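You operate a simulated robot arm through the tools that you are given. There is no shell and no other tool. Be economical: measure what you need, move in short steps, check, and stop when the job is done.

Carry out the task below with a simulated two-armed robot. There is one attempt and no reset: what you move stays moved.

JOB
Empty the orange sieve, brush its screen clear and put it back.
Fine: its rest goes into the Rough tray; brush it in the brushing seat; brush back in its pot. Set down upright: orange brush.

It is judged by the outcome, as a careful person would: the job done as asked, and still so three seconds after it is handed in. It fails if anything else is knocked over, pushed out of place, dropped, spilled or broken.

ROBOT AND FRAMES
Two 7-joint arms with two-finger parallel grippers on one trunk, on a base that drives. Base frame: it is fixed to the floor where the robot stands at the start and does not move with it; the origin is under the middle of the robot, x ahead of it, y to its left, z up. Units: m, rad, N and s.
The left shoulder is at the start at [0.07, 0.163, 1.095], the right one opposite. With the tool pointing down near the work surface each hand reaches from about 0.4 to 0.88 m from the robot's upright axis, wherever it stands, measured 20 degrees to its own side. Places, roughly: blue tray [0.25, 2, 1]; brushing seat [0.4, 1.4, 0.9]; orange brush (4x4x13 cm) [0.4, 1.2, 0.9]; orange tray [0.25, 1.75, 1]; teal tray [0.25, 2, 1]. Payload 3.43 kg a hand.
The TCP of each hand is the grasp point between the finger pads, 0.034 m short of the fingertips. In the tool frame z runs along the fingers and y along their closing line. Largest opening 0.128 m; finger width 0.024, thickness 0.012; the body of the gripper, 0.048 by 0.13 m, starts 0.096 m behind the TCP.
Orientation is told as [roll, pitch, yaw] about the base's x, y, z axes, in that order, counted from this pose: with the fingers straight down and closing along the base's y, the tool's x points along the base's -x, its y along +y and its z along -z.

CONTROLS
- The arms move only by the tool play_rows. It takes "left_targets", "right_targets" or both (then of equal length, played together; a hand with none holds still); each is a list that holds one entry, the list of rows, each a list of 7 numbers: the turn, a rotation vector about the base's x, y, z in units of 5 degrees (1.0 is 5 degrees), then the shift along the base's x, y, z in units of 20 mm (1.0 is 20 mm), then the closure in counts, from 0 (fully open) to 255 (shut). In form: [[[rx, ry, rz, x, y, z, gripper], ...]]. A call has 1 to 10 rows; each row shifts and turns the commanded pose from where the row before left it. A call with a number of a shift or a turn outside -1 to 1 is refused whole. A row lasts 0.2 s, in which the tool goes at most 0.05 m and 0.15 rad; a call with a longer step from one row to the next is refused whole, and so is a gripper value outside its range. A pose out of reach is approached as far as the arm can. The call stops where the force on the tool passes 40 N (or 10 N more than at its start, if that is more) or the arm is blocked; 0.2 s more then pass. The fingers move at their own pace (about 0.153 m/s each) and stop on an object; they squeeze with about 23 N. The grip force told is the motor's: it shows also when the fingers shut on nothing. Time passes only in rows, and 0.2 s behind the last, so rows that do not move let the fingers close. It gives the time, the measured TCP pose, the force on the tool (base axes), the opening and the grip force at its end, in the units of the frame above (readings bear some noise), with the torque about the TCP (base axes, N m) and any sound that the robot's microphone picked up.
- Cameras (640 x 400 px; columns grow to the right, rows downward): "scene" is now at [0.1404, -0.0019, 1.3277]; the picture's right is [-0.03, -1.00, 0.00], its down [-0.53, 0.02, -0.85] and it looks along [0.85, -0.03, -0.53] (base axes); focal length 262 px, centre (320, 200). "left" rides on the left gripper at [0.076, 0.011, -0.16] in its tool frame; the picture's right is [-0.15, 0.99, 0.00], its down [-0.88, -0.13, -0.46] and it looks along [-0.45, -0.07, 0.89] (tool axes); focal length 234 px, centre (320, 200). "right" rides on the right gripper at [0.076, -0.011, -0.16] in its tool frame; the picture's right is [0.15, 0.99, 0.00], its down [-0.88, 0.13, -0.46] and it looks along [-0.45, 0.07, 0.89] (tool axes); focal length 234 px, centre (320, 200). There is no depth. A picture from a camera that has moved, and an enlarged one, comes with that camera's place and axes in the base frame and with its lens.
- get_image(camera): a new picture of that camera. The clock stands still meanwhile.
- raise_lower(by): slides the trunk up (or, below 0, down) by that many m; the arms and the scene camera ride with it, the base frame stays. It gives what a move gives, with no picture.
- base_move(legs): drives the robot by 1 to 6 legs, each [ahead, left, turn to the left] in m, m and rad, along the robot's own axes; the way and the turn of a leg run together, so that a leg with both is an arc; at most 1.5 m and 3.142 rad a leg. The arms and the cameras ride along, it lands a little off, and it stops where it bumps. It gives what a move gives.
- head_to(pan, tilt): turns the head with the scene camera to pan (to the left, within 1.501 rad either way) and tilt (down, from -0.506 to 1.204), counted from straight ahead of the robot. It gives what a move gives.
- inspect(camera, box): a new picture of the part [left, top, right, bottom] of that camera's present view, enlarged. The clock stands still meanwhile.
- job_done(): hands the job in; it is judged then, once.

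Work in short steps. Places have to be worked out from the pictures, the camera data and where the tool is seen: move nearer, look again, correct. Check each grasp and each placing, and mend what went wrong. You have 120 turns and 100 pictures in all, those below and enlarged ones among them. Open the grippers and draw the arms clear of the work before you hand the job in, unless the task says otherwise; then end with one line.

The tools are called after "Call:" by a JSON object that holds its "op" and its "data". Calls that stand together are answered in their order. play_rows: Moves the arms, as the interface text tells. Its arguments: {"type":"object","properties":{"left_targets":{"type":"array"},"right_targets":{"type":"array"}},"required":[]} The other tools are called the same way: raise_lower (by) slides the trunk up or down; base_move (legs) drives the base; head_to (pan, tilt) turns the head that bears the scene camera; get_image (camera) takes a picture; inspect (camera, box) takes an enlarged picture of a part of a camera's view; job_done () hands the job in.

At the start:

```text
time: 0.0
left_tool_pos: [0.6687, 0.2718, 1.0875]
left_tcp_rot: [0.0, 0.001, 0.003]
left_wrist_force: [0.0, -1.0, -0.6]
left_torque: [0.01, -0.01, 0.0]
left_opening: 0.128
left_grasp_force: 0.0
right_tool_pos: [0.6171, -0.3101, 1.1451]
right_tcp_rot: [0.0, -0.001, 0.0]
right_wrist_force: [0.2, 0.0, 0.1]
right_torque: [0.01, 0.0, -0.04]
right_opening: 0.128
right_grasp_force: 0.0
trunk travel left (down, up): [-0.575, 0.365]
robot x, y, heading: [0.0013, 0.0005, 0.003]
head pan, tilt: [-0.031, 0.56]
```

scene: 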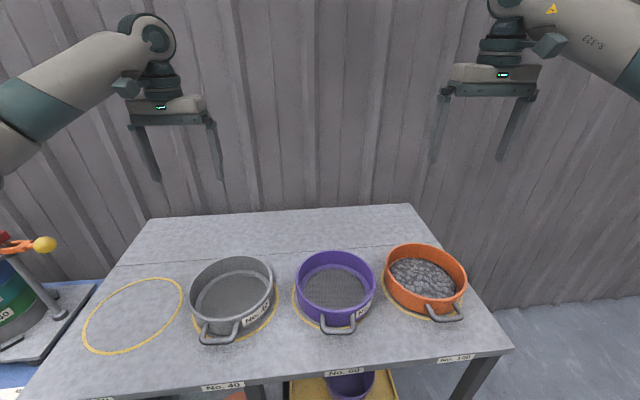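
right: 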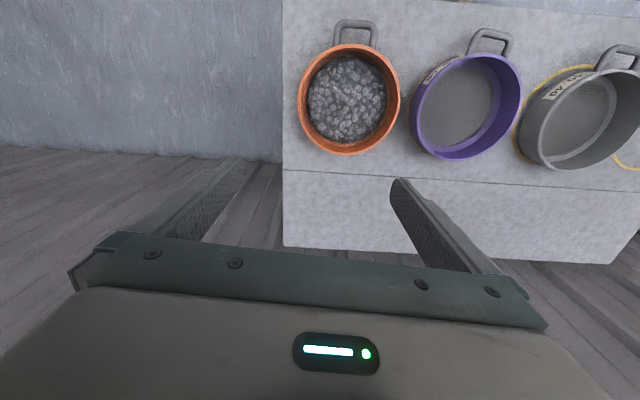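
left: 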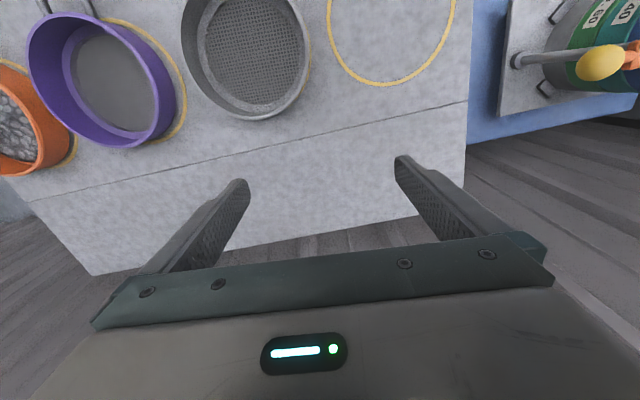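

The orange sieve stands at the right of the table, full of stones. I look left to see the trays, seat and brushes.

Call:
{"op": "head_to", "data": {"pan": 1.3, "tilt": 0.4}}

Call:
{"op": "get_image", "data": {"camera": "scene"}}

Call:
{"op": "inspect", "data": {"camera": "right", "box": [240, 0, 560, 200]}}

```text
time: 1.5
left_tool_pos: [0.6685, 0.2716, 1.0867]
left_tcp_rot: [-0.001, 0.001, 0.0]
left_wrist_force: [-0.3, -0.3, 0.5]
left_torque: [0.01, -0.01, 0.0]
left_opening: 0.1282
left_grasp_force: 0.0
right_tool_pos: [0.6191, -0.3104, 1.145]
right_tcp_rot: [0.001, 0.0, -0.001]
right_wrist_force: [0.4, -0.7, -0.4]
right_torque: [0.01, -0.01, 0.01]
right_opening: 0.1281
right_grasp_force: 0.1
trunk travel left (down, up): [-0.575, 0.365]
robot x, y, heading: [-0.0038, 0.0028, -0.003]
head pan, tilt: [1.3, 0.4]
```

```text
96 pictures are left
camera scene: at [0.0757, 0.0901, 1.3422], right [0.96, -0.27, 0.0], down [-0.1, -0.38, -0.92], along [0.25, 0.89, -0.39], focal length 262 px, centre (320, 200)
```

scene: 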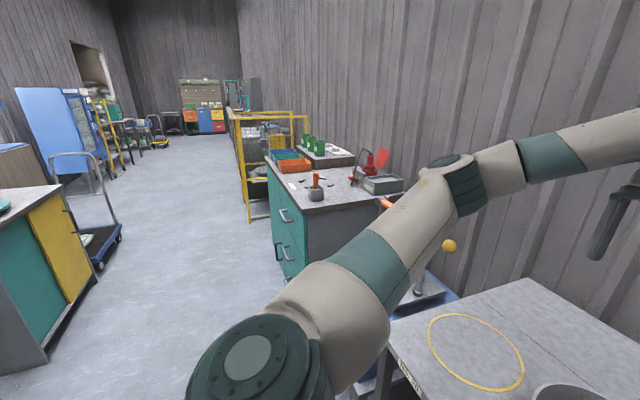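

```text
2.00 times, centred on (400, 100) of right
camera zoom: at [0.5417, -0.3228, 1.304], right [-0.15, 0.99, 0.0], down [0.88, 0.13, 0.46], along [0.45, 0.07, -0.89], focal length 468 px, centre (160, 400)
```

zoom: 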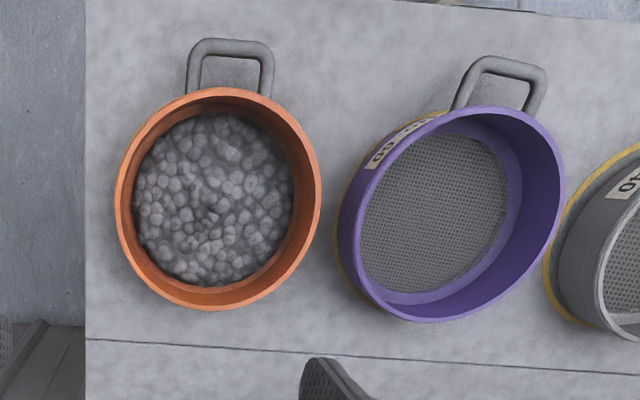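

I zoom in on the second bench with trays, seat and brush.

Call:
{"op": "inspect", "data": {"camera": "scene", "box": [230, 95, 430, 220]}}

```text
3.20 times, centred on (330, 158) of scene
camera zoom: at [0.0757, 0.0901, 1.3422], right [0.96, -0.27, 0.0], down [-0.1, -0.38, -0.92], along [0.25, 0.89, -0.39], focal length 839 px, centre (288, 336)
```

zoom: 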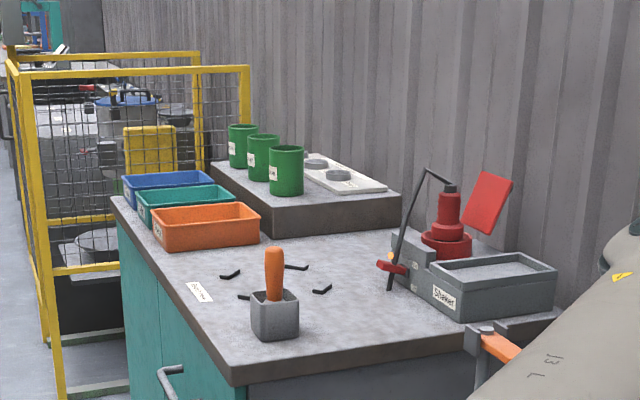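

Three trays, a seat with corner brackets, and the brush in a pot stand on the second bench. I look closely at the orange sieve to plan a two-handed rim grip.

Call:
{"op": "head_to", "data": {"pan": -0.45, "tilt": 0.8}}

Call:
{"op": "get_image", "data": {"camera": "scene"}}

Call:
{"op": "inspect", "data": {"camera": "scene", "box": [200, 100, 440, 250]}}

```text
time: 3.3
left_tool_pos: [0.6688, 0.2724, 1.0877]
left_tcp_rot: [-0.001, 0.0, 0.0]
left_wrist_force: [0.7, -0.4, -0.4]
left_torque: [-0.01, -0.04, 0.0]
left_opening: 0.128
left_grasp_force: 0.0
right_tool_pos: [0.6184, -0.3093, 1.1448]
right_tcp_rot: [0.0, -0.001, 0.001]
right_wrist_force: [-0.4, -0.4, 0.0]
right_torque: [0.01, -0.01, 0.02]
right_opening: 0.128
right_grasp_force: 0.1
trunk travel left (down, up): [-0.575, 0.365]
robot x, y, heading: [-0.0002, 0.0033, 0.001]
head pan, tilt: [-0.45, 0.799]
```

```text
93 pictures are left
camera scene: at [0.1235, -0.0342, 1.3071], right [-0.43, -0.9, 0.0], down [-0.65, 0.31, -0.7], along [0.63, -0.3, -0.72], focal length 262 px, centre (320, 200)
```

scene: 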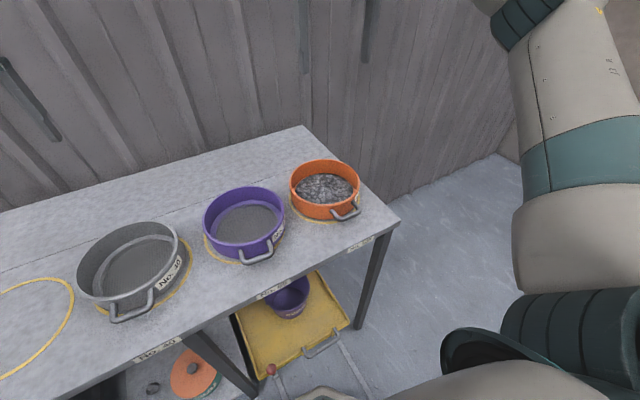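

```text
2.67 times, centred on (320, 175) of scene
camera zoom: at [0.1235, -0.0342, 1.3071], right [-0.43, -0.9, 0.0], down [-0.65, 0.31, -0.7], along [0.63, -0.3, -0.72], focal length 700 px, centre (320, 267)
```

zoom: 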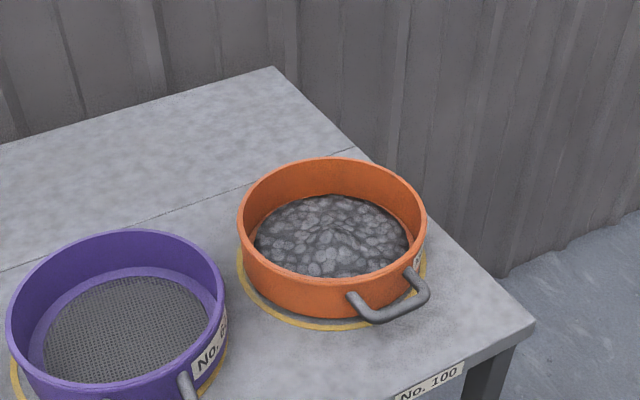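

Sieve rim centre ≈ (0.566, -0.262, 0.845), diameter ≈ 0.184, and its purple neighbour is close on +y. I drive to the table's right corner facing +45°, so that both hands can take opposite rim points clear of the purple sieve.

Call:
{"op": "base_move", "data": {"legs": [[-0.05, -0.69, 0], [0.17, 0, 0], [0, 0, 0.785]]}}

Call:
{"op": "head_to", "data": {"pan": 0.0, "tilt": 0.8}}

Call:
{"op": "get_image", "data": {"camera": "scene"}}

Call:
{"op": "get_image", "data": {"camera": "right"}}

Call:
{"op": "get_image", "data": {"camera": "left"}}

```text
time: 10.2
left_tool_pos: [0.3882, -0.0241, 1.0869]
left_tcp_rot: [0.002, -0.001, 0.802]
left_wrist_force: [-0.1, -0.2, -1.0]
left_torque: [-0.01, -0.04, 0.0]
left_opening: 0.1281
left_grasp_force: 0.0
right_tool_pos: [0.7718, -0.4661, 1.1435]
right_tcp_rot: [-0.001, 0.0, 0.801]
right_wrist_force: [-0.6, 0.6, -0.5]
right_torque: [0.0, 0.04, -0.03]
right_opening: 0.1281
right_grasp_force: 0.0
trunk travel left (down, up): [-0.575, 0.365]
robot x, y, heading: [0.1179, -0.6929, 0.802]
head pan, tilt: [-0.45, 0.799]
```

```text
time: 11.1
left_tool_pos: [0.3892, -0.0251, 1.0854]
left_tcp_rot: [0.0, 0.0, 0.801]
left_wrist_force: [0.4, -0.6, -0.5]
left_torque: [-0.03, 0.03, 0.0]
left_opening: 0.1279
left_grasp_force: 0.0
right_tool_pos: [0.7719, -0.4656, 1.1446]
right_tcp_rot: [0.0, 0.001, 0.802]
right_wrist_force: [0.6, 0.4, 0.9]
right_torque: [0.02, -0.01, -0.02]
right_opening: 0.1277
right_grasp_force: 0.0
trunk travel left (down, up): [-0.575, 0.365]
robot x, y, heading: [0.1243, -0.6936, 0.796]
head pan, tilt: [0.0, 0.799]
```

```text
91 pictures are left
camera scene: at [0.2112, -0.5991, 1.3071], right [0.72, -0.7, 0.0], down [-0.5, -0.51, -0.7], along [0.49, 0.5, -0.72], focal length 262 px, centre (320, 200)
```

scene: 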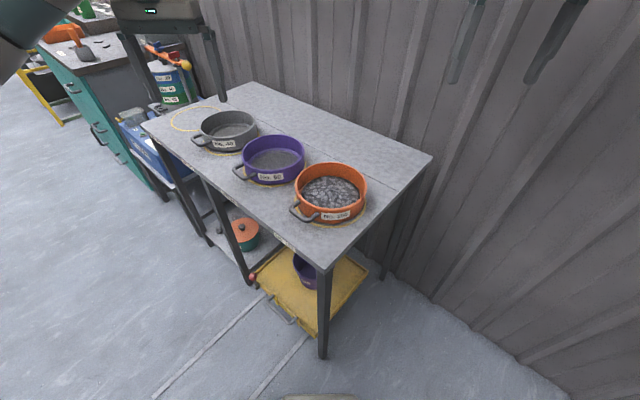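

```text
90 pictures are left
camera right: at [0.7272, -0.5299, 1.3039], right [-0.81, 0.58, 0.0], down [0.52, 0.72, 0.46], along [0.27, 0.37, -0.89], focal length 234 px, centre (320, 200)
```

right: 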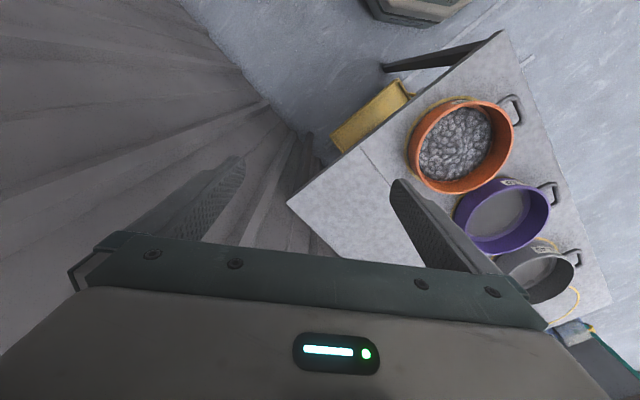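

```text
89 pictures are left
camera left: at [0.3281, -0.0717, 1.2468], right [-0.61, 0.79, 0.0], down [0.71, 0.54, 0.46], along [0.36, 0.28, -0.89], focal length 234 px, centre (320, 200)
```

left: 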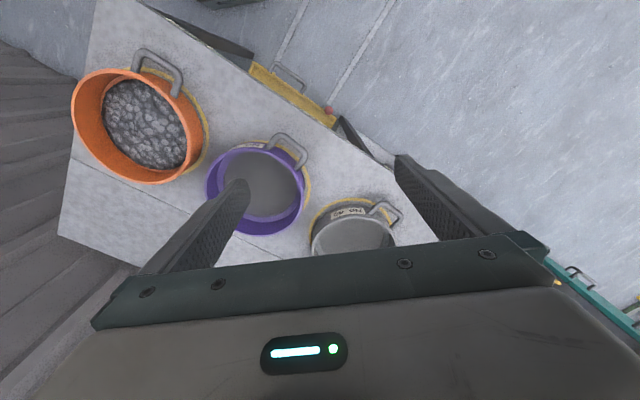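

Triangulated rim centre ≈ (0.572, -0.268, 0.84). I bring both hands over the opposite rim points, hovering at z≈0.96.

Call:
{"op": "play_rows", "data": {"left_targets": [[[0, 0, 0, 0.66, -1, -0.695, 0], [0, 0, 0, 0.66, -1, -0.695, 0], [0, 0, 0, 0.66, -1, -0.695, 0], [0, 0, 0, 0.66, -1, -0.695, 0], [0, 0, 0, 0.66, -1, -0.695, 0], [0, 0, 0, 0.66, -1, -0.695, 0], [0, 0, 0, 0.66, -1, -0.695, 0], [0, 0, 0, 0.66, -1, -0.695, 0], [0, 0, 0, 0.66, -1, -0.695, 0], [0, 0, 0, 0, 0, 0, 0]]], "right_targets": [[[0, 0, 0, -0.744, 0.75, -1, 0], [0, 0, 0, -0.744, 0.75, -1, 0], [0, 0, 0, -0.744, 0.75, -1, 0], [0, 0, 0, -0.744, 0.75, -1, 0], [0, 0, 0, -0.744, 0.75, -1, 0], [0, 0, 0, -0.744, 0.75, -1, 0], [0, 0, 0, -0.744, 0.75, -1, 0], [0, 0, 0, -0.744, 0.75, -1, 0], [0, 0, 0, -0.744, 0.75, -1, 0], [0, 0, 0, 0, 0, 0, 0]]]}}

Call:
{"op": "get_image", "data": {"camera": "scene"}}

Call:
{"op": "get_image", "data": {"camera": "right"}}

Call:
{"op": "get_image", "data": {"camera": "left"}}

```text
time: 13.3
left_tool_pos: [0.5078, -0.2041, 0.9628]
left_tcp_rot: [0.0, 0.001, 0.802]
left_wrist_force: [-0.2, -0.1, 0.1]
left_torque: [0.01, 0.02, -0.02]
left_opening: 0.1281
left_grasp_force: 0.1
right_tool_pos: [0.6378, -0.3308, 0.9649]
right_tcp_rot: [0.0, 0.002, 0.801]
right_wrist_force: [-0.1, 0.3, 0.8]
right_torque: [0.01, 0.01, 0.01]
right_opening: 0.128
right_grasp_force: 0.0
trunk travel left (down, up): [-0.575, 0.365]
robot x, y, heading: [0.1206, -0.6931, 0.801]
head pan, tilt: [0.0, 0.799]
```

```text
88 pictures are left
camera scene: at [0.2105, -0.5992, 1.3072], right [0.72, -0.7, 0.0], down [-0.5, -0.51, -0.7], along [0.49, 0.5, -0.72], focal length 262 px, centre (320, 200)
```

scene: 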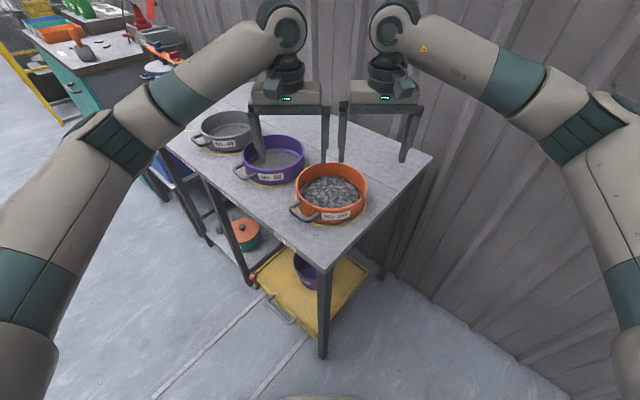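

```text
87 pictures are left
camera right: at [0.592, -0.3938, 1.1242], right [-0.81, 0.58, 0.0], down [0.52, 0.72, 0.46], along [0.27, 0.37, -0.89], focal length 234 px, centre (320, 200)
```

right: 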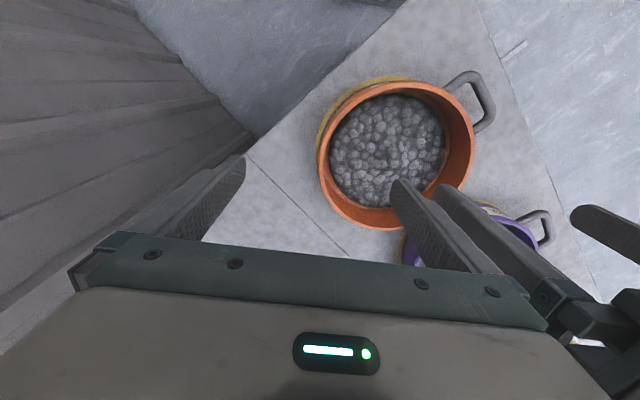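

```text
86 pictures are left
camera left: at [0.4464, -0.2515, 1.1226], right [-0.61, 0.79, 0.0], down [0.71, 0.54, 0.46], along [0.36, 0.28, -0.89], focal length 234 px, centre (320, 200)
```

left: 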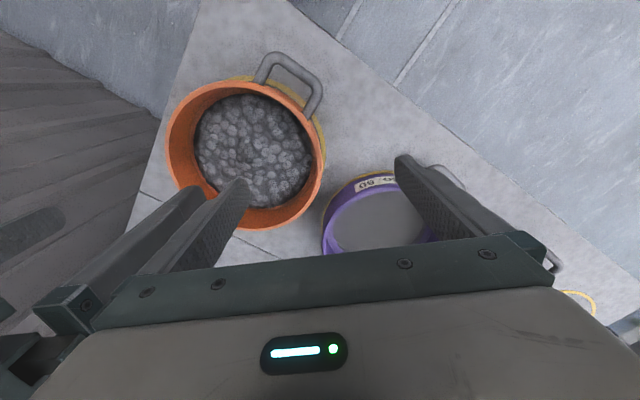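

Refined rim centre ≈ (0.567, -0.272), rim z ≈ 0.846, R ≈ 0.095. I pre-close to about 4 cm, centre on the wall, and go down to just above the rim for a check.

Call:
{"op": "play_rows", "data": {"left_targets": [[[0, 0, 0, -0.415, -0.17, 0, 170], [0, 0, 0, 0, 0, -0.9, 170], [0, 0, 0, 0, 0, -0.9, 170], [0, 0, 0, 0, 0, -0.9, 170], [0, 0, 0, 0, 0, -0.75, 170], [0, 0, 0, 0, 0, 0, 170]]], "right_targets": [[[0, 0, 0, -0.215, -0.335, 0, 170], [0, 0, 0, 0, 0, -0.9, 170], [0, 0, 0, 0, 0, -0.9, 170], [0, 0, 0, 0, 0, -0.9, 170], [0, 0, 0, 0, 0, -0.85, 170], [0, 0, 0, 0, 0, 0, 170]]]}}

Call:
{"op": "get_image", "data": {"camera": "right"}}

Call:
{"op": "get_image", "data": {"camera": "left"}}

Call:
{"op": "inspect", "data": {"camera": "scene", "box": [230, 110, 430, 235]}}

```text
time: 14.7
left_tool_pos: [0.4993, -0.2079, 0.8945]
left_tcp_rot: [-0.001, 0.002, 0.802]
left_wrist_force: [-0.3, -0.8, 0.5]
left_torque: [0.0, 0.0, 0.01]
left_opening: 0.0425
left_grasp_force: 0.0
right_tool_pos: [0.6322, -0.3358, 0.8947]
right_tcp_rot: [-0.001, 0.0, 0.801]
right_wrist_force: [0.6, 0.0, 0.5]
right_torque: [-0.03, -0.04, 0.02]
right_opening: 0.0427
right_grasp_force: 0.1
trunk travel left (down, up): [-0.575, 0.365]
robot x, y, heading: [0.1222, -0.695, 0.8]
head pan, tilt: [0.0, 0.799]
```

```text
85 pictures are left
camera right: at [0.5884, -0.4006, 1.0541], right [-0.81, 0.58, 0.0], down [0.52, 0.72, 0.46], along [0.27, 0.37, -0.89], focal length 234 px, centre (320, 200)
```

right: 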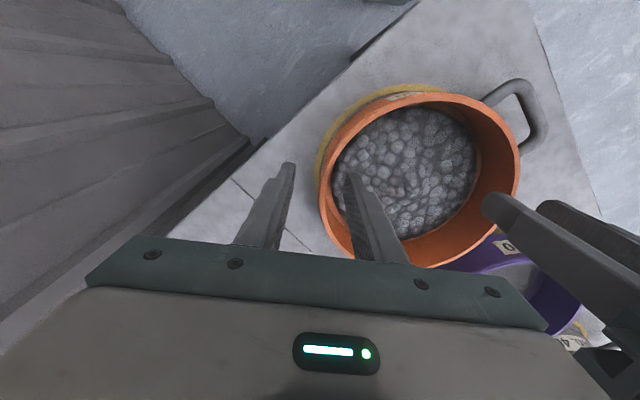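

```text
84 pictures are left
camera left: at [0.4387, -0.2544, 1.0537], right [-0.61, 0.79, 0.0], down [0.71, 0.54, 0.46], along [0.36, 0.28, -0.89], focal length 234 px, centre (320, 200)
```

left: 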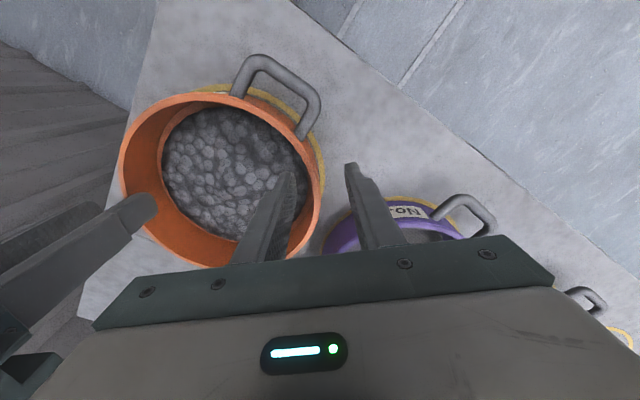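

```text
3.20 times, centred on (330, 172) of scene
camera zoom: at [0.2108, -0.5992, 1.3072], right [0.72, -0.7, 0.0], down [-0.5, -0.51, -0.7], along [0.49, 0.5, -0.72], focal length 839 px, centre (288, 288)
```

zoom: 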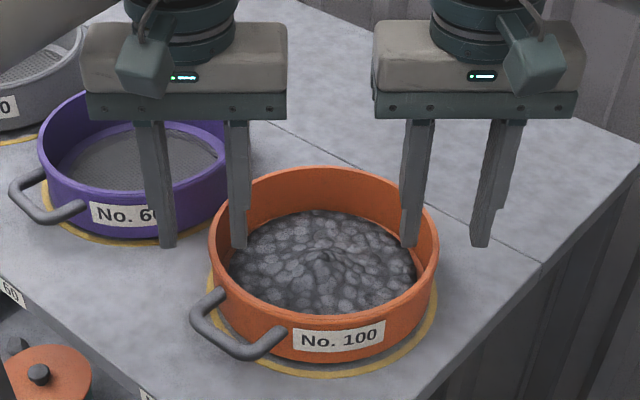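

Both hands straddle the rim symmetrically. I go down about 36 mm so that the tips are ~22 mm below the rim, then close.

Call:
{"op": "play_rows", "data": {"left_targets": [[[0, 0, 0, 0, 0, -0.9, 170], [0, 0, 0, 0, 0, -0.9, 170], [0, 0, 0, 0, 0, 0, 200], [0, 0, 0, 0, 0, 0, 225], [0, 0, 0, 0, 0, 0, 255], [0, 0, 0, 0, 0, 0, 255], [0, 0, 0, 0, 0, 0, 255]]], "right_targets": [[[0, 0, 0, 0, 0, -0.9, 170], [0, 0, 0, 0, 0, -0.9, 170], [0, 0, 0, 0, 0, 0, 200], [0, 0, 0, 0, 0, 0, 225], [0, 0, 0, 0, 0, 0, 255], [0, 0, 0, 0, 0, 0, 255], [0, 0, 0, 0, 0, 0, 255]]]}}

Call:
{"op": "inspect", "data": {"camera": "scene", "box": [230, 110, 430, 235]}}

```text
time: 15.9
left_tool_pos: [0.5049, -0.2148, 0.8567]
left_tcp_rot: [-0.016, -0.002, 0.79]
left_wrist_force: [14.0, -13.1, 0.8]
left_torque: [0.41, 0.51, 0.66]
left_opening: 0.0102
left_grasp_force: 22.9
right_tool_pos: [0.6245, -0.3331, 0.858]
right_tcp_rot: [0.016, -0.001, 0.813]
right_wrist_force: [-14.4, 12.8, -0.7]
right_torque: [-0.45, -0.49, -0.38]
right_opening: 0.0108
right_grasp_force: 23.2
trunk travel left (down, up): [-0.575, 0.365]
robot x, y, heading: [0.1198, -0.6938, 0.804]
head pan, tilt: [0.0, 0.799]
stopped in row 5 (left hand): the force on the tool passed its limit (the readings are from after the stop); the commanded pose is now the measured one
```

```text
3.20 times, centred on (330, 172) of scene
camera zoom: at [0.2115, -0.5985, 1.307], right [0.72, -0.7, 0.0], down [-0.5, -0.52, -0.7], along [0.48, 0.5, -0.72], focal length 839 px, centre (288, 288)
```

zoom: 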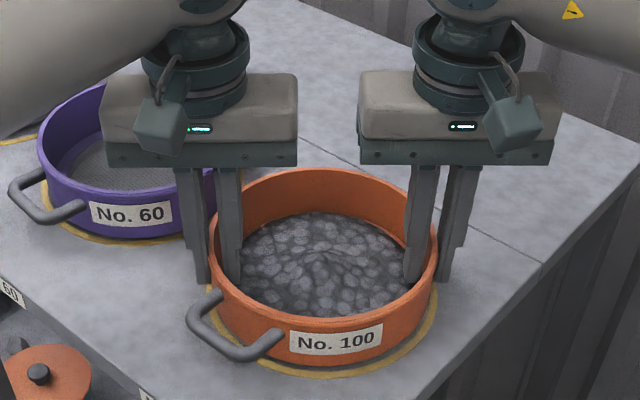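

Both grips hold (≈10 mm wall at 23 N), pulling outward a little against each other. I relax inward by ~3 mm and lift gently.

Call:
{"op": "play_rows", "data": {"left_targets": [[[0, 0, 0, 0.1, -0.1, 0, 255], [0, 0, 0, 0, 0, 0, 255], [0, 0, 0, 0, 0, 0.3, 255], [0, 0, 0, 0, 0, 0.3, 255], [0, 0, 0, 0, 0, 0.4, 255], [0, 0, 0, 0, 0, 0, 255]]], "right_targets": [[[0, 0, 0, -0.1, 0.1, 0, 255], [0, 0, 0, 0, 0, 0, 255], [0, 0, 0, 0, 0, 0.3, 255], [0, 0, 0, 0, 0, 0.3, 255], [0, 0, 0, 0, 0, 0.4, 255], [0, 0, 0, 0, 0, 0, 255]]]}}

Call:
{"op": "inspect", "data": {"camera": "scene", "box": [230, 110, 430, 235]}}

```text
time: 17.3
left_tool_pos: [0.5051, -0.2153, 0.876]
left_tcp_rot: [-0.01, -0.001, 0.794]
left_wrist_force: [1.0, 1.2, -1.3]
left_torque: [0.21, 0.67, 0.58]
left_opening: 0.0096
left_grasp_force: 23.4
right_tool_pos: [0.6246, -0.3318, 0.8788]
right_tcp_rot: [0.012, -0.002, 0.809]
right_wrist_force: [-1.1, -1.8, -4.0]
right_torque: [-0.45, -0.92, -0.32]
right_opening: 0.0107
right_grasp_force: 23.0
trunk travel left (down, up): [-0.575, 0.365]
robot x, y, heading: [0.1199, -0.6933, 0.804]
head pan, tilt: [0.0, 0.799]
```

```text
3.20 times, centred on (330, 172) of scene
camera zoom: at [0.2115, -0.5985, 1.307], right [0.72, -0.7, 0.0], down [-0.5, -0.52, -0.7], along [0.48, 0.5, -0.72], focal length 839 px, centre (288, 288)
```

zoom: 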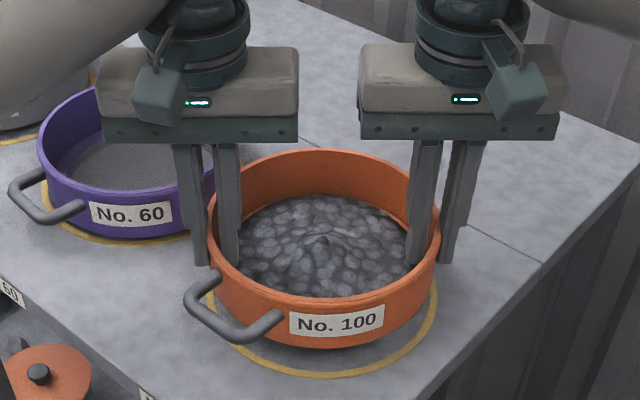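

The loaded sieve is up and weighs about 5 N. I raise the trunk to clear everything, then back out and drive to the second bench.

Call:
{"op": "raise_lower", "data": {"by": 0.3}}

Call:
{"op": "base_move", "data": {"legs": [[-0.5, 0, 0], [0, 0, -0.8], [-0.22, 0, 0], [0, 1.4, 0], [0, 0.6, 0]]}}

Call:
{"op": "head_to", "data": {"pan": 0.5, "tilt": 0.7}}

Call:
{"op": "get_image", "data": {"camera": "scene"}}

```text
time: 20.3
left_tool_pos: [0.505, -0.2148, 1.1763]
left_tcp_rot: [-0.01, 0.0, 0.794]
left_wrist_force: [-12.6, 15.1, -0.2]
left_torque: [0.59, 0.65, 0.57]
left_opening: 0.0095
left_grasp_force: 23.7
right_tool_pos: [0.6245, -0.3317, 1.1798]
right_tcp_rot: [0.011, 0.0, 0.809]
right_wrist_force: [12.2, -14.1, -3.3]
right_torque: [-0.82, -0.84, -0.2]
right_opening: 0.011
right_grasp_force: 23.3
trunk travel left (down, up): [-0.875, 0.065]
robot x, y, heading: [0.1208, -0.6884, 0.8]
head pan, tilt: [0.0, 0.799]
```

```text
time: 36.2
left_tool_pos: [0.1565, 0.9953, 1.1762]
left_tcp_rot: [-0.011, -0.001, -0.01]
left_wrist_force: [3.4, 20.5, -1.1]
left_torque: [0.89, -0.02, 0.61]
left_opening: 0.0093
left_grasp_force: 22.5
right_tool_pos: [0.1558, 0.8298, 1.1791]
right_tcp_rot: [0.01, 0.0, 0.003]
right_wrist_force: [-2.6, -20.1, -2.8]
right_torque: [-1.1, 0.03, -0.17]
right_opening: 0.0109
right_grasp_force: 23.2
trunk travel left (down, up): [-0.875, 0.065]
robot x, y, heading: [-0.4573, 0.9438, -0.002]
head pan, tilt: [0.0, 0.799]
```

```text
time: 37.1
left_tool_pos: [0.157, 0.9981, 1.1753]
left_tcp_rot: [-0.01, 0.0, -0.01]
left_wrist_force: [2.2, -1.6, -1.6]
left_torque: [0.62, -0.17, 0.55]
left_opening: 0.0098
left_grasp_force: 22.7
right_tool_pos: [0.1554, 0.8304, 1.1798]
right_tcp_rot: [0.01, 0.0, 0.003]
right_wrist_force: [-1.5, -0.2, -2.5]
right_torque: [-0.76, 0.18, -0.31]
right_opening: 0.0105
right_grasp_force: 22.8
trunk travel left (down, up): [-0.875, 0.065]
robot x, y, heading: [-0.4551, 0.9423, 0.001]
head pan, tilt: [0.499, 0.7]
```

```text
80 pictures are left
camera scene: at [-0.3296, 0.9843, 1.6153], right [0.47, -0.88, 0.0], down [-0.57, -0.31, -0.76], along [0.67, 0.36, -0.64], focal length 262 px, centre (320, 200)
```

scene: 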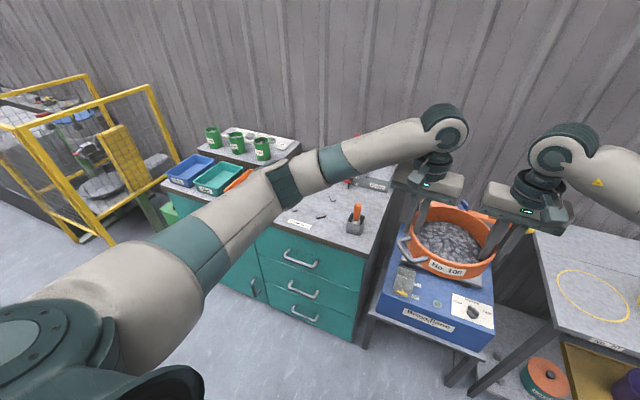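

The load rides well. I drive left until I'm in front of the trays and read the labels.

Call:
{"op": "base_move", "data": {"legs": [[0, 0.65, 0]]}}

Call:
{"op": "head_to", "data": {"pan": 0.5, "tilt": 0.7}}

Call:
{"op": "get_image", "data": {"camera": "scene"}}

Call:
{"op": "get_image", "data": {"camera": "left"}}

Call:
{"op": "get_image", "data": {"camera": "right"}}

```text
time: 40.7
left_tool_pos: [0.1616, 1.6311, 1.176]
left_tcp_rot: [-0.012, 0.0, -0.02]
left_wrist_force: [2.7, 3.2, -0.6]
left_torque: [0.62, -0.03, 0.63]
left_opening: 0.0096
left_grasp_force: 23.0
right_tool_pos: [0.1595, 1.4649, 1.179]
right_tcp_rot: [0.011, -0.001, -0.004]
right_wrist_force: [-1.4, -3.3, -3.6]
right_torque: [-0.86, 0.11, -0.28]
right_opening: 0.0104
right_grasp_force: 23.1
trunk travel left (down, up): [-0.875, 0.065]
robot x, y, heading: [-0.4533, 1.5813, -0.01]
head pan, tilt: [0.499, 0.7]
```

```text
time: 41.3
left_tool_pos: [0.1627, 1.6313, 1.1763]
left_tcp_rot: [-0.011, 0.0, -0.019]
left_wrist_force: [1.4, -2.3, 0.3]
left_torque: [0.64, -0.12, 0.64]
left_opening: 0.0097
left_grasp_force: 22.9
right_tool_pos: [0.1596, 1.4641, 1.1789]
right_tcp_rot: [0.012, -0.001, -0.005]
right_wrist_force: [-0.9, 2.5, -3.1]
right_torque: [-0.81, 0.21, -0.29]
right_opening: 0.0104
right_grasp_force: 23.4
trunk travel left (down, up): [-0.875, 0.065]
robot x, y, heading: [-0.4552, 1.5827, -0.012]
head pan, tilt: [0.499, 0.7]
```

```text
79 pictures are left
camera scene: at [-0.3242, 1.6237, 1.6153], right [0.47, -0.88, 0.0], down [-0.57, -0.3, -0.76], along [0.68, 0.36, -0.64], focal length 262 px, centre (320, 200)
```

scene: 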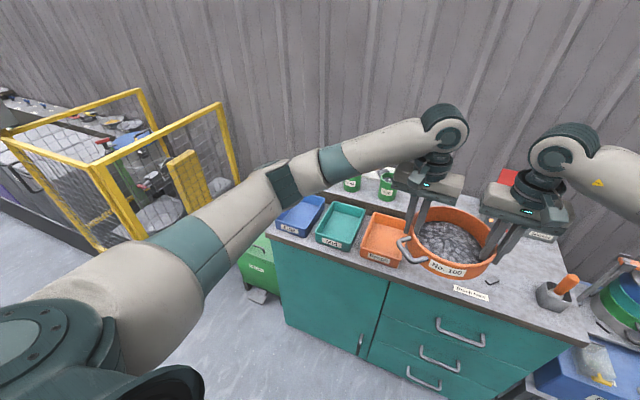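

```text
78 pictures are left
camera left: at [0.086, 1.6462, 1.3364], right [0.17, 0.99, -0.01], down [0.88, -0.14, 0.46], along [0.45, -0.08, -0.89], focal length 234 px, centre (320, 200)
```

left: 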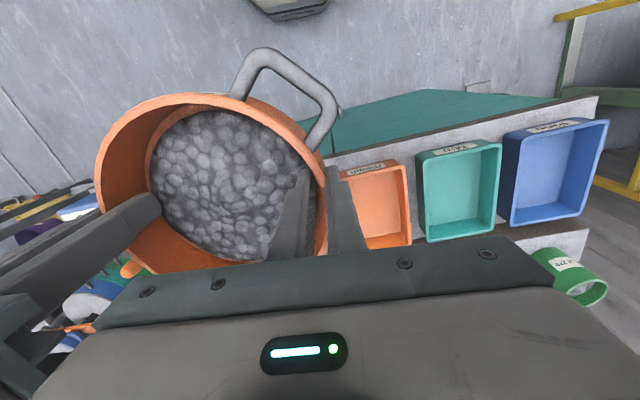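

```text
77 pictures are left
camera right: at [0.0835, 1.4511, 1.3385], right [-0.14, 0.99, 0.01], down [0.88, 0.12, 0.46], along [0.45, 0.07, -0.89], focal length 234 px, centre (320, 200)
```

right: 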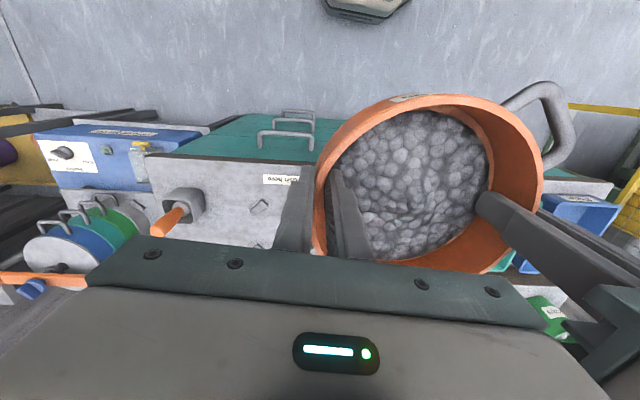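

Reading the tray labels.

Call:
{"op": "inspect", "data": {"camera": "scene", "box": [265, 185, 425, 285]}}

Call:
{"op": "inspect", "data": {"camera": "scene", "box": [440, 230, 600, 330]}}

```text
4.00 times, centred on (345, 235) of scene
camera zoom: at [-0.3242, 1.6237, 1.6153], right [0.47, -0.88, 0.0], down [-0.57, -0.3, -0.76], along [0.68, 0.36, -0.64], focal length 1049 px, centre (220, 60)
```

zoom: 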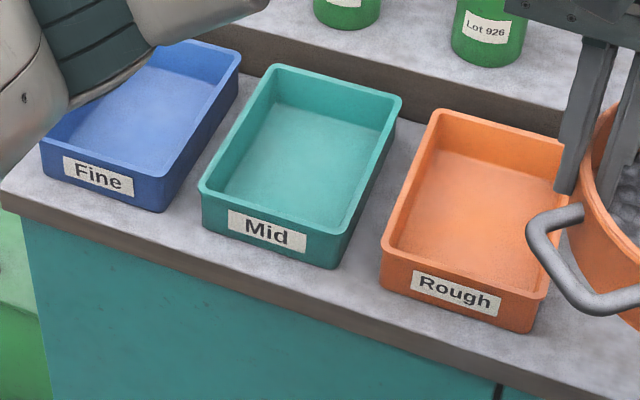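

```text
4.00 times, centred on (520, 280) of scene
camera zoom: at [-0.3242, 1.6237, 1.6153], right [0.47, -0.88, 0.0], down [-0.57, -0.3, -0.76], along [0.68, 0.36, -0.64], focal length 1049 px, centre (-480, -120)
```

zoom: 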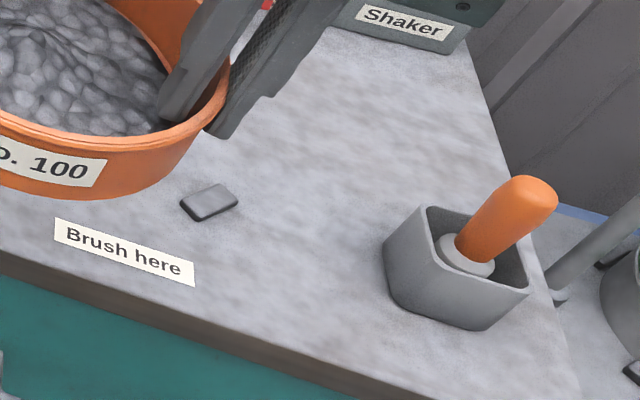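

Orange tray is "Rough". I move left so that the sieve is aligned with it in y, slightly closer, and re-measure heights.

Call:
{"op": "base_move", "data": {"legs": [[0.08, 0.16, 0.012]]}}

Call:
{"op": "head_to", "data": {"pan": 0.0, "tilt": 0.8}}

Call:
{"op": "get_image", "data": {"camera": "scene"}}

Call:
{"op": "get_image", "data": {"camera": "left"}}

Call:
{"op": "get_image", "data": {"camera": "right"}}

```text
time: 42.8
left_tool_pos: [0.2394, 1.7974, 1.177]
left_tcp_rot: [-0.009, -0.001, -0.01]
left_wrist_force: [1.5, -1.9, 0.3]
left_torque: [0.56, -0.03, 0.61]
left_opening: 0.0094
left_grasp_force: 22.9
right_tool_pos: [0.2394, 1.6308, 1.18]
right_tcp_rot: [0.012, -0.001, 0.005]
right_wrist_force: [-1.4, 2.2, -2.7]
right_torque: [-0.76, 0.04, -0.28]
right_opening: 0.0105
right_grasp_force: 22.9
trunk travel left (down, up): [-0.875, 0.065]
robot x, y, heading: [-0.375, 1.7437, 0.001]
head pan, tilt: [0.499, 0.7]
```

```text
time: 43.8
left_tool_pos: [0.2405, 1.8005, 1.1757]
left_tcp_rot: [-0.01, -0.001, -0.009]
left_wrist_force: [1.5, -1.8, -2.2]
left_torque: [0.62, -0.17, 0.63]
left_opening: 0.0097
left_grasp_force: 23.3
right_tool_pos: [0.2402, 1.6323, 1.1801]
right_tcp_rot: [0.009, 0.0, 0.006]
right_wrist_force: [-1.3, 1.6, -2.1]
right_torque: [-0.64, 0.19, -0.33]
right_opening: 0.0102
right_grasp_force: 23.2
trunk travel left (down, up): [-0.875, 0.065]
robot x, y, heading: [-0.3732, 1.7441, -0.005]
head pan, tilt: [0.0, 0.799]
```

```text
74 pictures are left
camera scene: at [-0.2389, 1.7467, 1.6071], right [0.0, -1.0, 0.0], down [-0.72, 0.0, -0.7], along [0.7, 0.0, -0.72], focal length 262 px, centre (320, 200)
```

scene: 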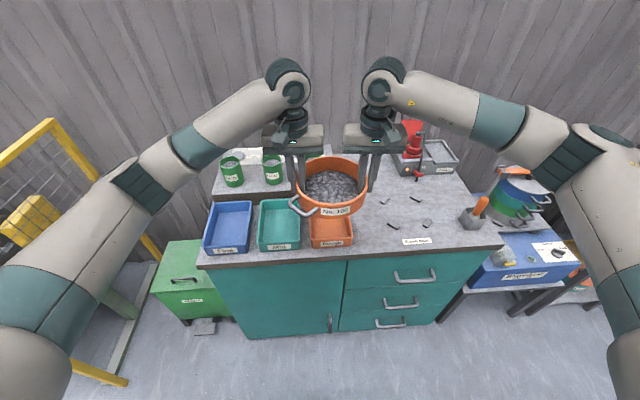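

```text
73 pictures are left
camera left: at [0.1649, 1.8137, 1.3363], right [0.16, 0.99, -0.01], down [0.88, -0.13, 0.46], along [0.45, -0.08, -0.89], focal length 234 px, centre (320, 200)
```

left: 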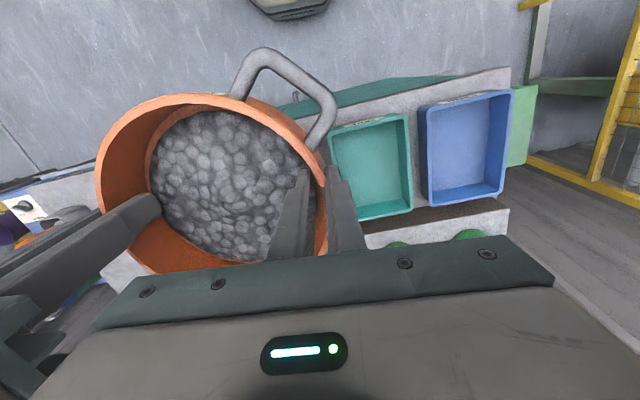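

```text
72 pictures are left
camera right: at [0.1646, 1.6184, 1.3386], right [-0.15, 0.99, 0.01], down [0.88, 0.13, 0.46], along [0.45, 0.08, -0.89], focal length 234 px, centre (320, 200)
```

right: 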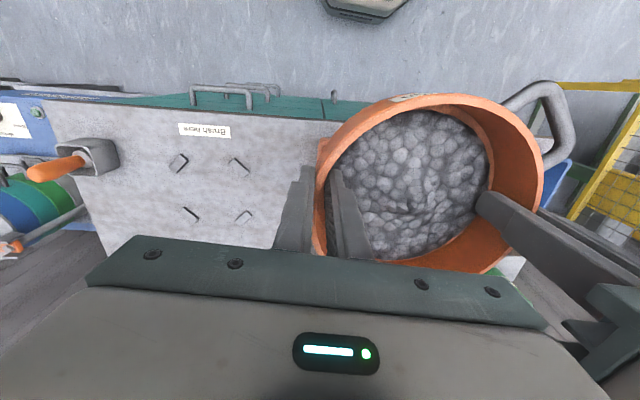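

Tray rims are at z ≈ 0.925. I zoom for precise tray and seat geometry.

Call:
{"op": "inspect", "data": {"camera": "scene", "box": [250, 150, 410, 250]}}

Call:
{"op": "inspect", "data": {"camera": "scene", "box": [350, 150, 510, 250]}}

```text
4.00 times, centred on (330, 200) of scene
camera zoom: at [-0.2389, 1.7467, 1.6071], right [0.0, -1.0, 0.0], down [-0.72, 0.0, -0.7], along [0.7, 0.0, -0.72], focal length 1049 px, centre (280, 200)
```

zoom: 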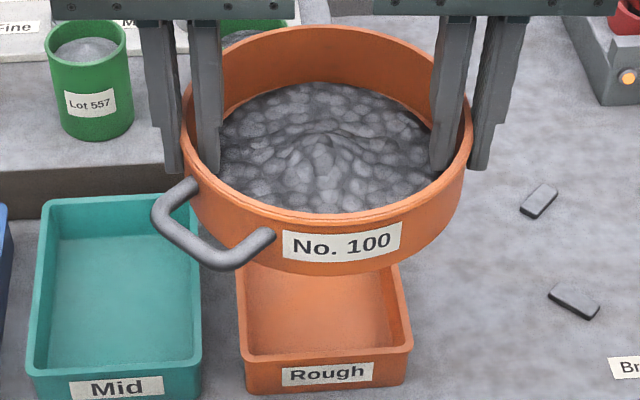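

```text
4.00 times, centred on (430, 200) of scene
camera zoom: at [-0.2389, 1.7467, 1.6071], right [0.0, -1.0, 0.0], down [-0.72, 0.0, -0.7], along [0.7, 0.0, -0.72], focal length 1049 px, centre (-120, 200)
```

zoom: 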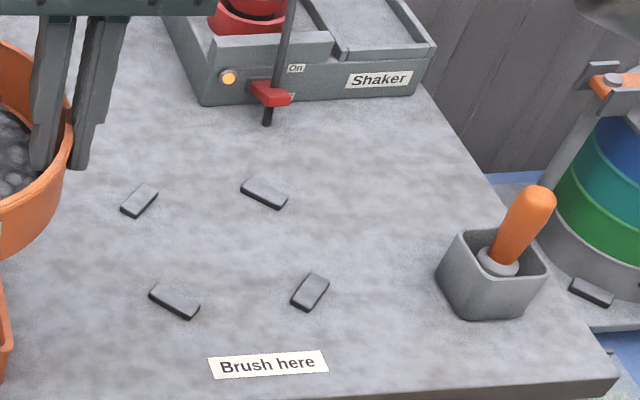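

Rough tray spans x 0.25–0.43, y 1.64–1.78; cans' tops ≈1.03 at x>0.47. I raise the arms by 0.2, then lower the trunk by 0.25, giving the shoulders room for the tilt.

Call:
{"op": "play_rows", "data": {"left_targets": [[[0, 0, 0, 0, 0, 1, 255], [0, 0, 0, 0, 0, 1, 255], [0, 0, 0, 0, 0, 1, 255], [0, 0, 0, 0, 0, 1, 255], [0, 0, 0, 0, 0, 1, 255], [0, 0, 0, 0, 0, 1, 255], [0, 0, 0, 0, 0, 1, 255], [0, 0, 0, 0, 0, 1, 255], [0, 0, 0, 0, 0, 1, 255], [0, 0, 0, 0, 0, 1, 255]]], "right_targets": [[[0, 0, 0, 0, 0, 1, 255], [0, 0, 0, 0, 0, 1, 255], [0, 0, 0, 0, 0, 1, 255], [0, 0, 0, 0, 0, 1, 255], [0, 0, 0, 0, 0, 1, 255], [0, 0, 0, 0, 0, 1, 255], [0, 0, 0, 0, 0, 1, 255], [0, 0, 0, 0, 0, 1, 255], [0, 0, 0, 0, 0, 1, 255], [0, 0, 0, 0, 0, 0.9, 255]]]}}

Call:
{"op": "raise_lower", "data": {"by": -0.25}}

Call:
{"op": "base_move", "data": {"legs": [[0.11, 0, 0.003]]}}

Call:
{"op": "get_image", "data": {"camera": "scene"}}

```text
time: 46.0
left_tool_pos: [0.2423, 1.7993, 1.3781]
left_tcp_rot: [-0.01, -0.002, -0.01]
left_wrist_force: [1.4, -11.1, -7.0]
left_torque: [0.82, -0.4, 0.6]
left_opening: 0.0097
left_grasp_force: 22.7
right_tool_pos: [0.239, 1.6325, 1.3789]
right_tcp_rot: [0.012, 0.001, 0.004]
right_wrist_force: [-1.4, 11.1, 2.9]
right_torque: [0.07, 0.39, -0.36]
right_opening: 0.0105
right_grasp_force: 23.3
trunk travel left (down, up): [-0.875, 0.065]
robot x, y, heading: [-0.3732, 1.7443, -0.002]
head pan, tilt: [0.0, 0.799]
```

```text
time: 48.5
left_tool_pos: [0.2423, 1.7996, 1.1282]
left_tcp_rot: [-0.01, 0.0, -0.011]
left_wrist_force: [1.1, -19.9, -6.1]
left_torque: [0.52, 0.07, 0.62]
left_opening: 0.0095
left_grasp_force: 23.0
right_tool_pos: [0.2407, 1.6322, 1.1271]
right_tcp_rot: [0.012, 0.0, 0.004]
right_wrist_force: [-0.6, 19.8, 1.5]
right_torque: [0.16, -0.05, -0.43]
right_opening: 0.0102
right_grasp_force: 22.5
trunk travel left (down, up): [-0.625, 0.315]
robot x, y, heading: [-0.3727, 1.7447, 0.003]
head pan, tilt: [0.0, 0.799]
```

```text
time: 49.7
left_tool_pos: [0.3522, 1.8014, 1.127]
left_tcp_rot: [-0.012, 0.001, -0.007]
left_wrist_force: [0.4, -21.8, -6.8]
left_torque: [0.55, -0.02, 0.53]
left_opening: 0.0097
left_grasp_force: 22.8
right_tool_pos: [0.3517, 1.6355, 1.1293]
right_tcp_rot: [0.01, -0.001, 0.009]
right_wrist_force: [0.3, 22.7, 3.0]
right_torque: [0.21, 0.09, -0.46]
right_opening: 0.0101
right_grasp_force: 22.8
trunk travel left (down, up): [-0.625, 0.315]
robot x, y, heading: [-0.2639, 1.7467, -0.004]
head pan, tilt: [0.0, 0.799]
```

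```text
69 pictures are left
camera scene: at [-0.1282, 1.7465, 1.3572], right [0.0, -1.0, 0.0], down [-0.72, 0.0, -0.7], along [0.7, 0.0, -0.72], focal length 262 px, centre (320, 200)
```

scene: 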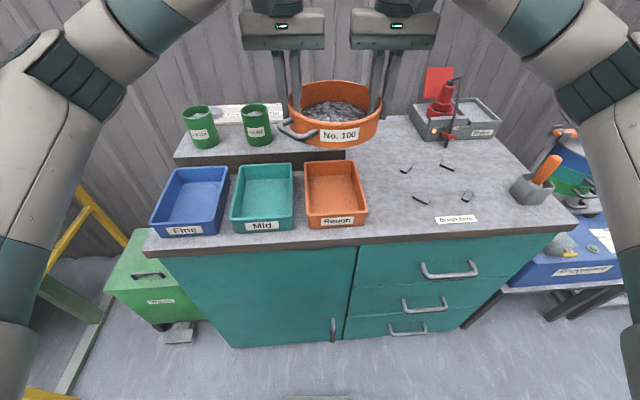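

The sieve is 11 mm left of the tray's middle and the grips are pulling apart a bit. I relax them, centre on y=1.707, tilt 25° towards me and bring the near lip over the tray.

Call:
{"op": "play_rows", "data": {"left_targets": [[[0, 0, 0, 0, -0.65, 0, 255], [0, -1, 0, 0.85, 0, -0.19, 255], [0, -1, 0, 0.85, 0, -0.19, 255], [0, -1, 0, 0.85, 0, -0.19, 255], [0, -1, 0, 0.85, 0, -0.19, 255], [0, -1, 0, 0.85, 0, -0.19, 255], [0, 0, 0, 0, 0, 0, 255]]], "right_targets": [[[0, 0, 0, 0, -0.45, 0, 255], [0, -1, 0, 0.85, 0, -0.19, 255], [0, -1, 0, 0.85, 0, -0.19, 255], [0, -1, 0, 0.85, 0, -0.19, 255], [0, -1, 0, 0.85, 0, -0.19, 255], [0, -1, 0, 0.85, 0, -0.19, 255], [0, 0, 0, 0, 0, 0, 255]]]}}

Call:
{"op": "get_image", "data": {"camera": "scene"}}

```text
time: 51.3
left_tool_pos: [0.4365, 1.7909, 1.1092]
left_tcp_rot: [-0.006, -0.436, -0.004]
left_wrist_force: [2.0, 30.5, -1.4]
left_torque: [0.8, 0.16, 1.03]
left_opening: 0.0096
left_grasp_force: 22.7
right_tool_pos: [0.4373, 1.6241, 1.1102]
right_tcp_rot: [0.0, -0.434, 0.007]
right_wrist_force: [-3.1, -31.3, -3.0]
right_torque: [-0.88, -0.06, -0.55]
right_opening: 0.0099
right_grasp_force: 23.1
trunk travel left (down, up): [-0.625, 0.315]
robot x, y, heading: [-0.2601, 1.7469, 0.007]
head pan, tilt: [0.0, 0.799]
```

```text
68 pictures are left
camera scene: at [-0.128, 1.7466, 1.3571], right [0.0, -1.0, 0.0], down [-0.72, 0.0, -0.7], along [0.7, 0.0, -0.72], focal length 262 px, centre (320, 200)
```

scene: 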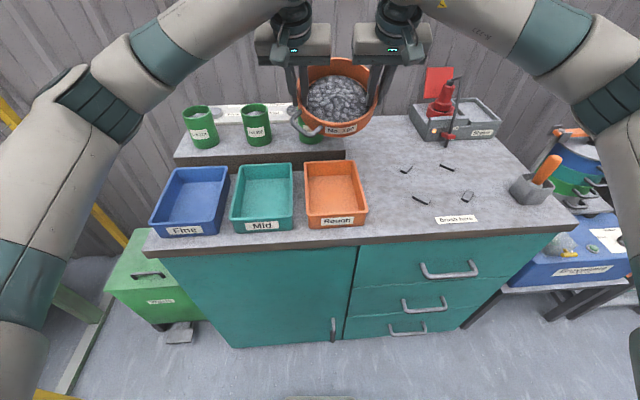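

Grips now press together slightly; I relax 1 mm each and tilt on to 50° about the lip.

Call:
{"op": "play_rows", "data": {"left_targets": [[[0, 0, 0, 0, 0.055, 0, 255], [0, -1, 0, -0.225, 0, 0.17, 255], [0, -1, 0, -0.26, 0, 0.15, 255], [0, -1, 0, -0.28, 0, 0.135, 255], [0, -1, 0, -0.305, 0, 0.1, 255], [0, -1, 0, -0.32, 0, 0.075, 255], [0, 0, 0, 0, 0, 0, 255]]], "right_targets": [[[0, 0, 0, 0, -0.055, 0, 255], [0, -1, 0, -0.225, 0, 0.17, 255], [0, -1, 0, -0.26, 0, 0.15, 255], [0, -1, 0, -0.28, 0, 0.135, 255], [0, -1, 0, -0.305, 0, 0.1, 255], [0, -1, 0, -0.32, 0, 0.075, 255], [0, 0, 0, 0, 0, 0, 255]]]}}

Call:
{"op": "get_image", "data": {"camera": "scene"}}

```text
time: 52.9
left_tool_pos: [0.4107, 1.7902, 1.1208]
left_tcp_rot: [-0.002, -0.875, -0.009]
left_wrist_force: [2.5, 24.4, 0.0]
left_torque: [0.29, 0.04, 1.26]
left_opening: 0.0093
left_grasp_force: 23.1
right_tool_pos: [0.4093, 1.6235, 1.1214]
right_tcp_rot: [-0.003, -0.873, 0.013]
right_wrist_force: [-4.0, -24.9, -2.9]
right_torque: [-0.56, 0.12, -0.87]
right_opening: 0.01
right_grasp_force: 22.6
trunk travel left (down, up): [-0.625, 0.315]
robot x, y, heading: [-0.2591, 1.7466, 0.002]
head pan, tilt: [0.0, 0.799]
```

```text
67 pictures are left
camera scene: at [-0.1277, 1.7465, 1.3571], right [0.0, -1.0, 0.0], down [-0.72, 0.0, -0.7], along [0.7, 0.0, -0.72], focal length 262 px, centre (320, 200)
```

scene: 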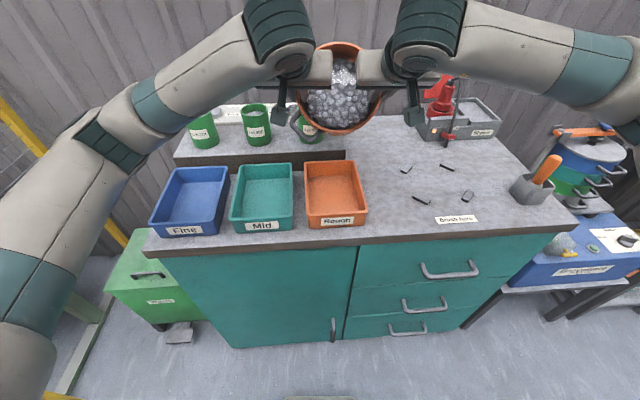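

No flow yet; the lip is around x≈0.375, so I bring it ~2 cm nearer during the next 25° of tilt.

Call:
{"op": "play_rows", "data": {"left_targets": [[[0, 0, 0, 0, 0.05, 0, 255], [0, -1, 0, -0.545, 0, 0.05, 255], [0, -1, 0, -0.56, 0, 0.015, 255], [0, -0.5, 0, -0.28, 0, 0, 255], [0, -0.5, 0, -0.28, 0, 0, 255], [0, 0, 0, 0, 0, 0, 255], [0, 0, 0, 0, 0, 0, 255]]], "right_targets": [[[0, 0, 0, 0, -0.05, 0, 255], [0, -1, 0, -0.545, 0, 0.05, 255], [0, -1, 0, -0.56, 0, 0.015, 255], [0, -0.5, 0, -0.28, 0, 0, 255], [0, -0.5, 0, -0.28, 0, 0, 255], [0, 0, 0, 0, 0, 0, 255], [0, 0, 0, 0, 0, 0, 255]]]}}

Call:
{"op": "get_image", "data": {"camera": "scene"}}

```text
time: 54.5
left_tool_pos: [0.3782, 1.791, 1.1226]
left_tcp_rot: [0.004, -1.133, -0.016]
left_wrist_force: [2.3, 13.4, -0.5]
left_torque: [-0.15, -0.03, 1.15]
left_opening: 0.0097
left_grasp_force: 22.5
right_tool_pos: [0.3762, 1.6232, 1.1233]
right_tcp_rot: [-0.008, -1.134, 0.021]
right_wrist_force: [-1.9, -13.1, -3.8]
right_torque: [-0.18, 0.23, -0.85]
right_opening: 0.01
right_grasp_force: 23.5
trunk travel left (down, up): [-0.625, 0.315]
robot x, y, heading: [-0.2617, 1.7461, 0.002]
head pan, tilt: [0.0, 0.799]
```

```text
66 pictures are left
camera scene: at [-0.128, 1.7465, 1.3571], right [0.0, -1.0, 0.0], down [-0.72, 0.0, -0.7], along [0.7, 0.0, -0.72], focal length 262 px, centre (320, 200)
```

scene: 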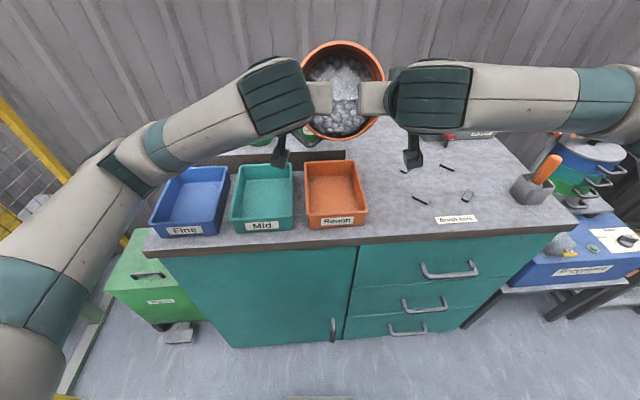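

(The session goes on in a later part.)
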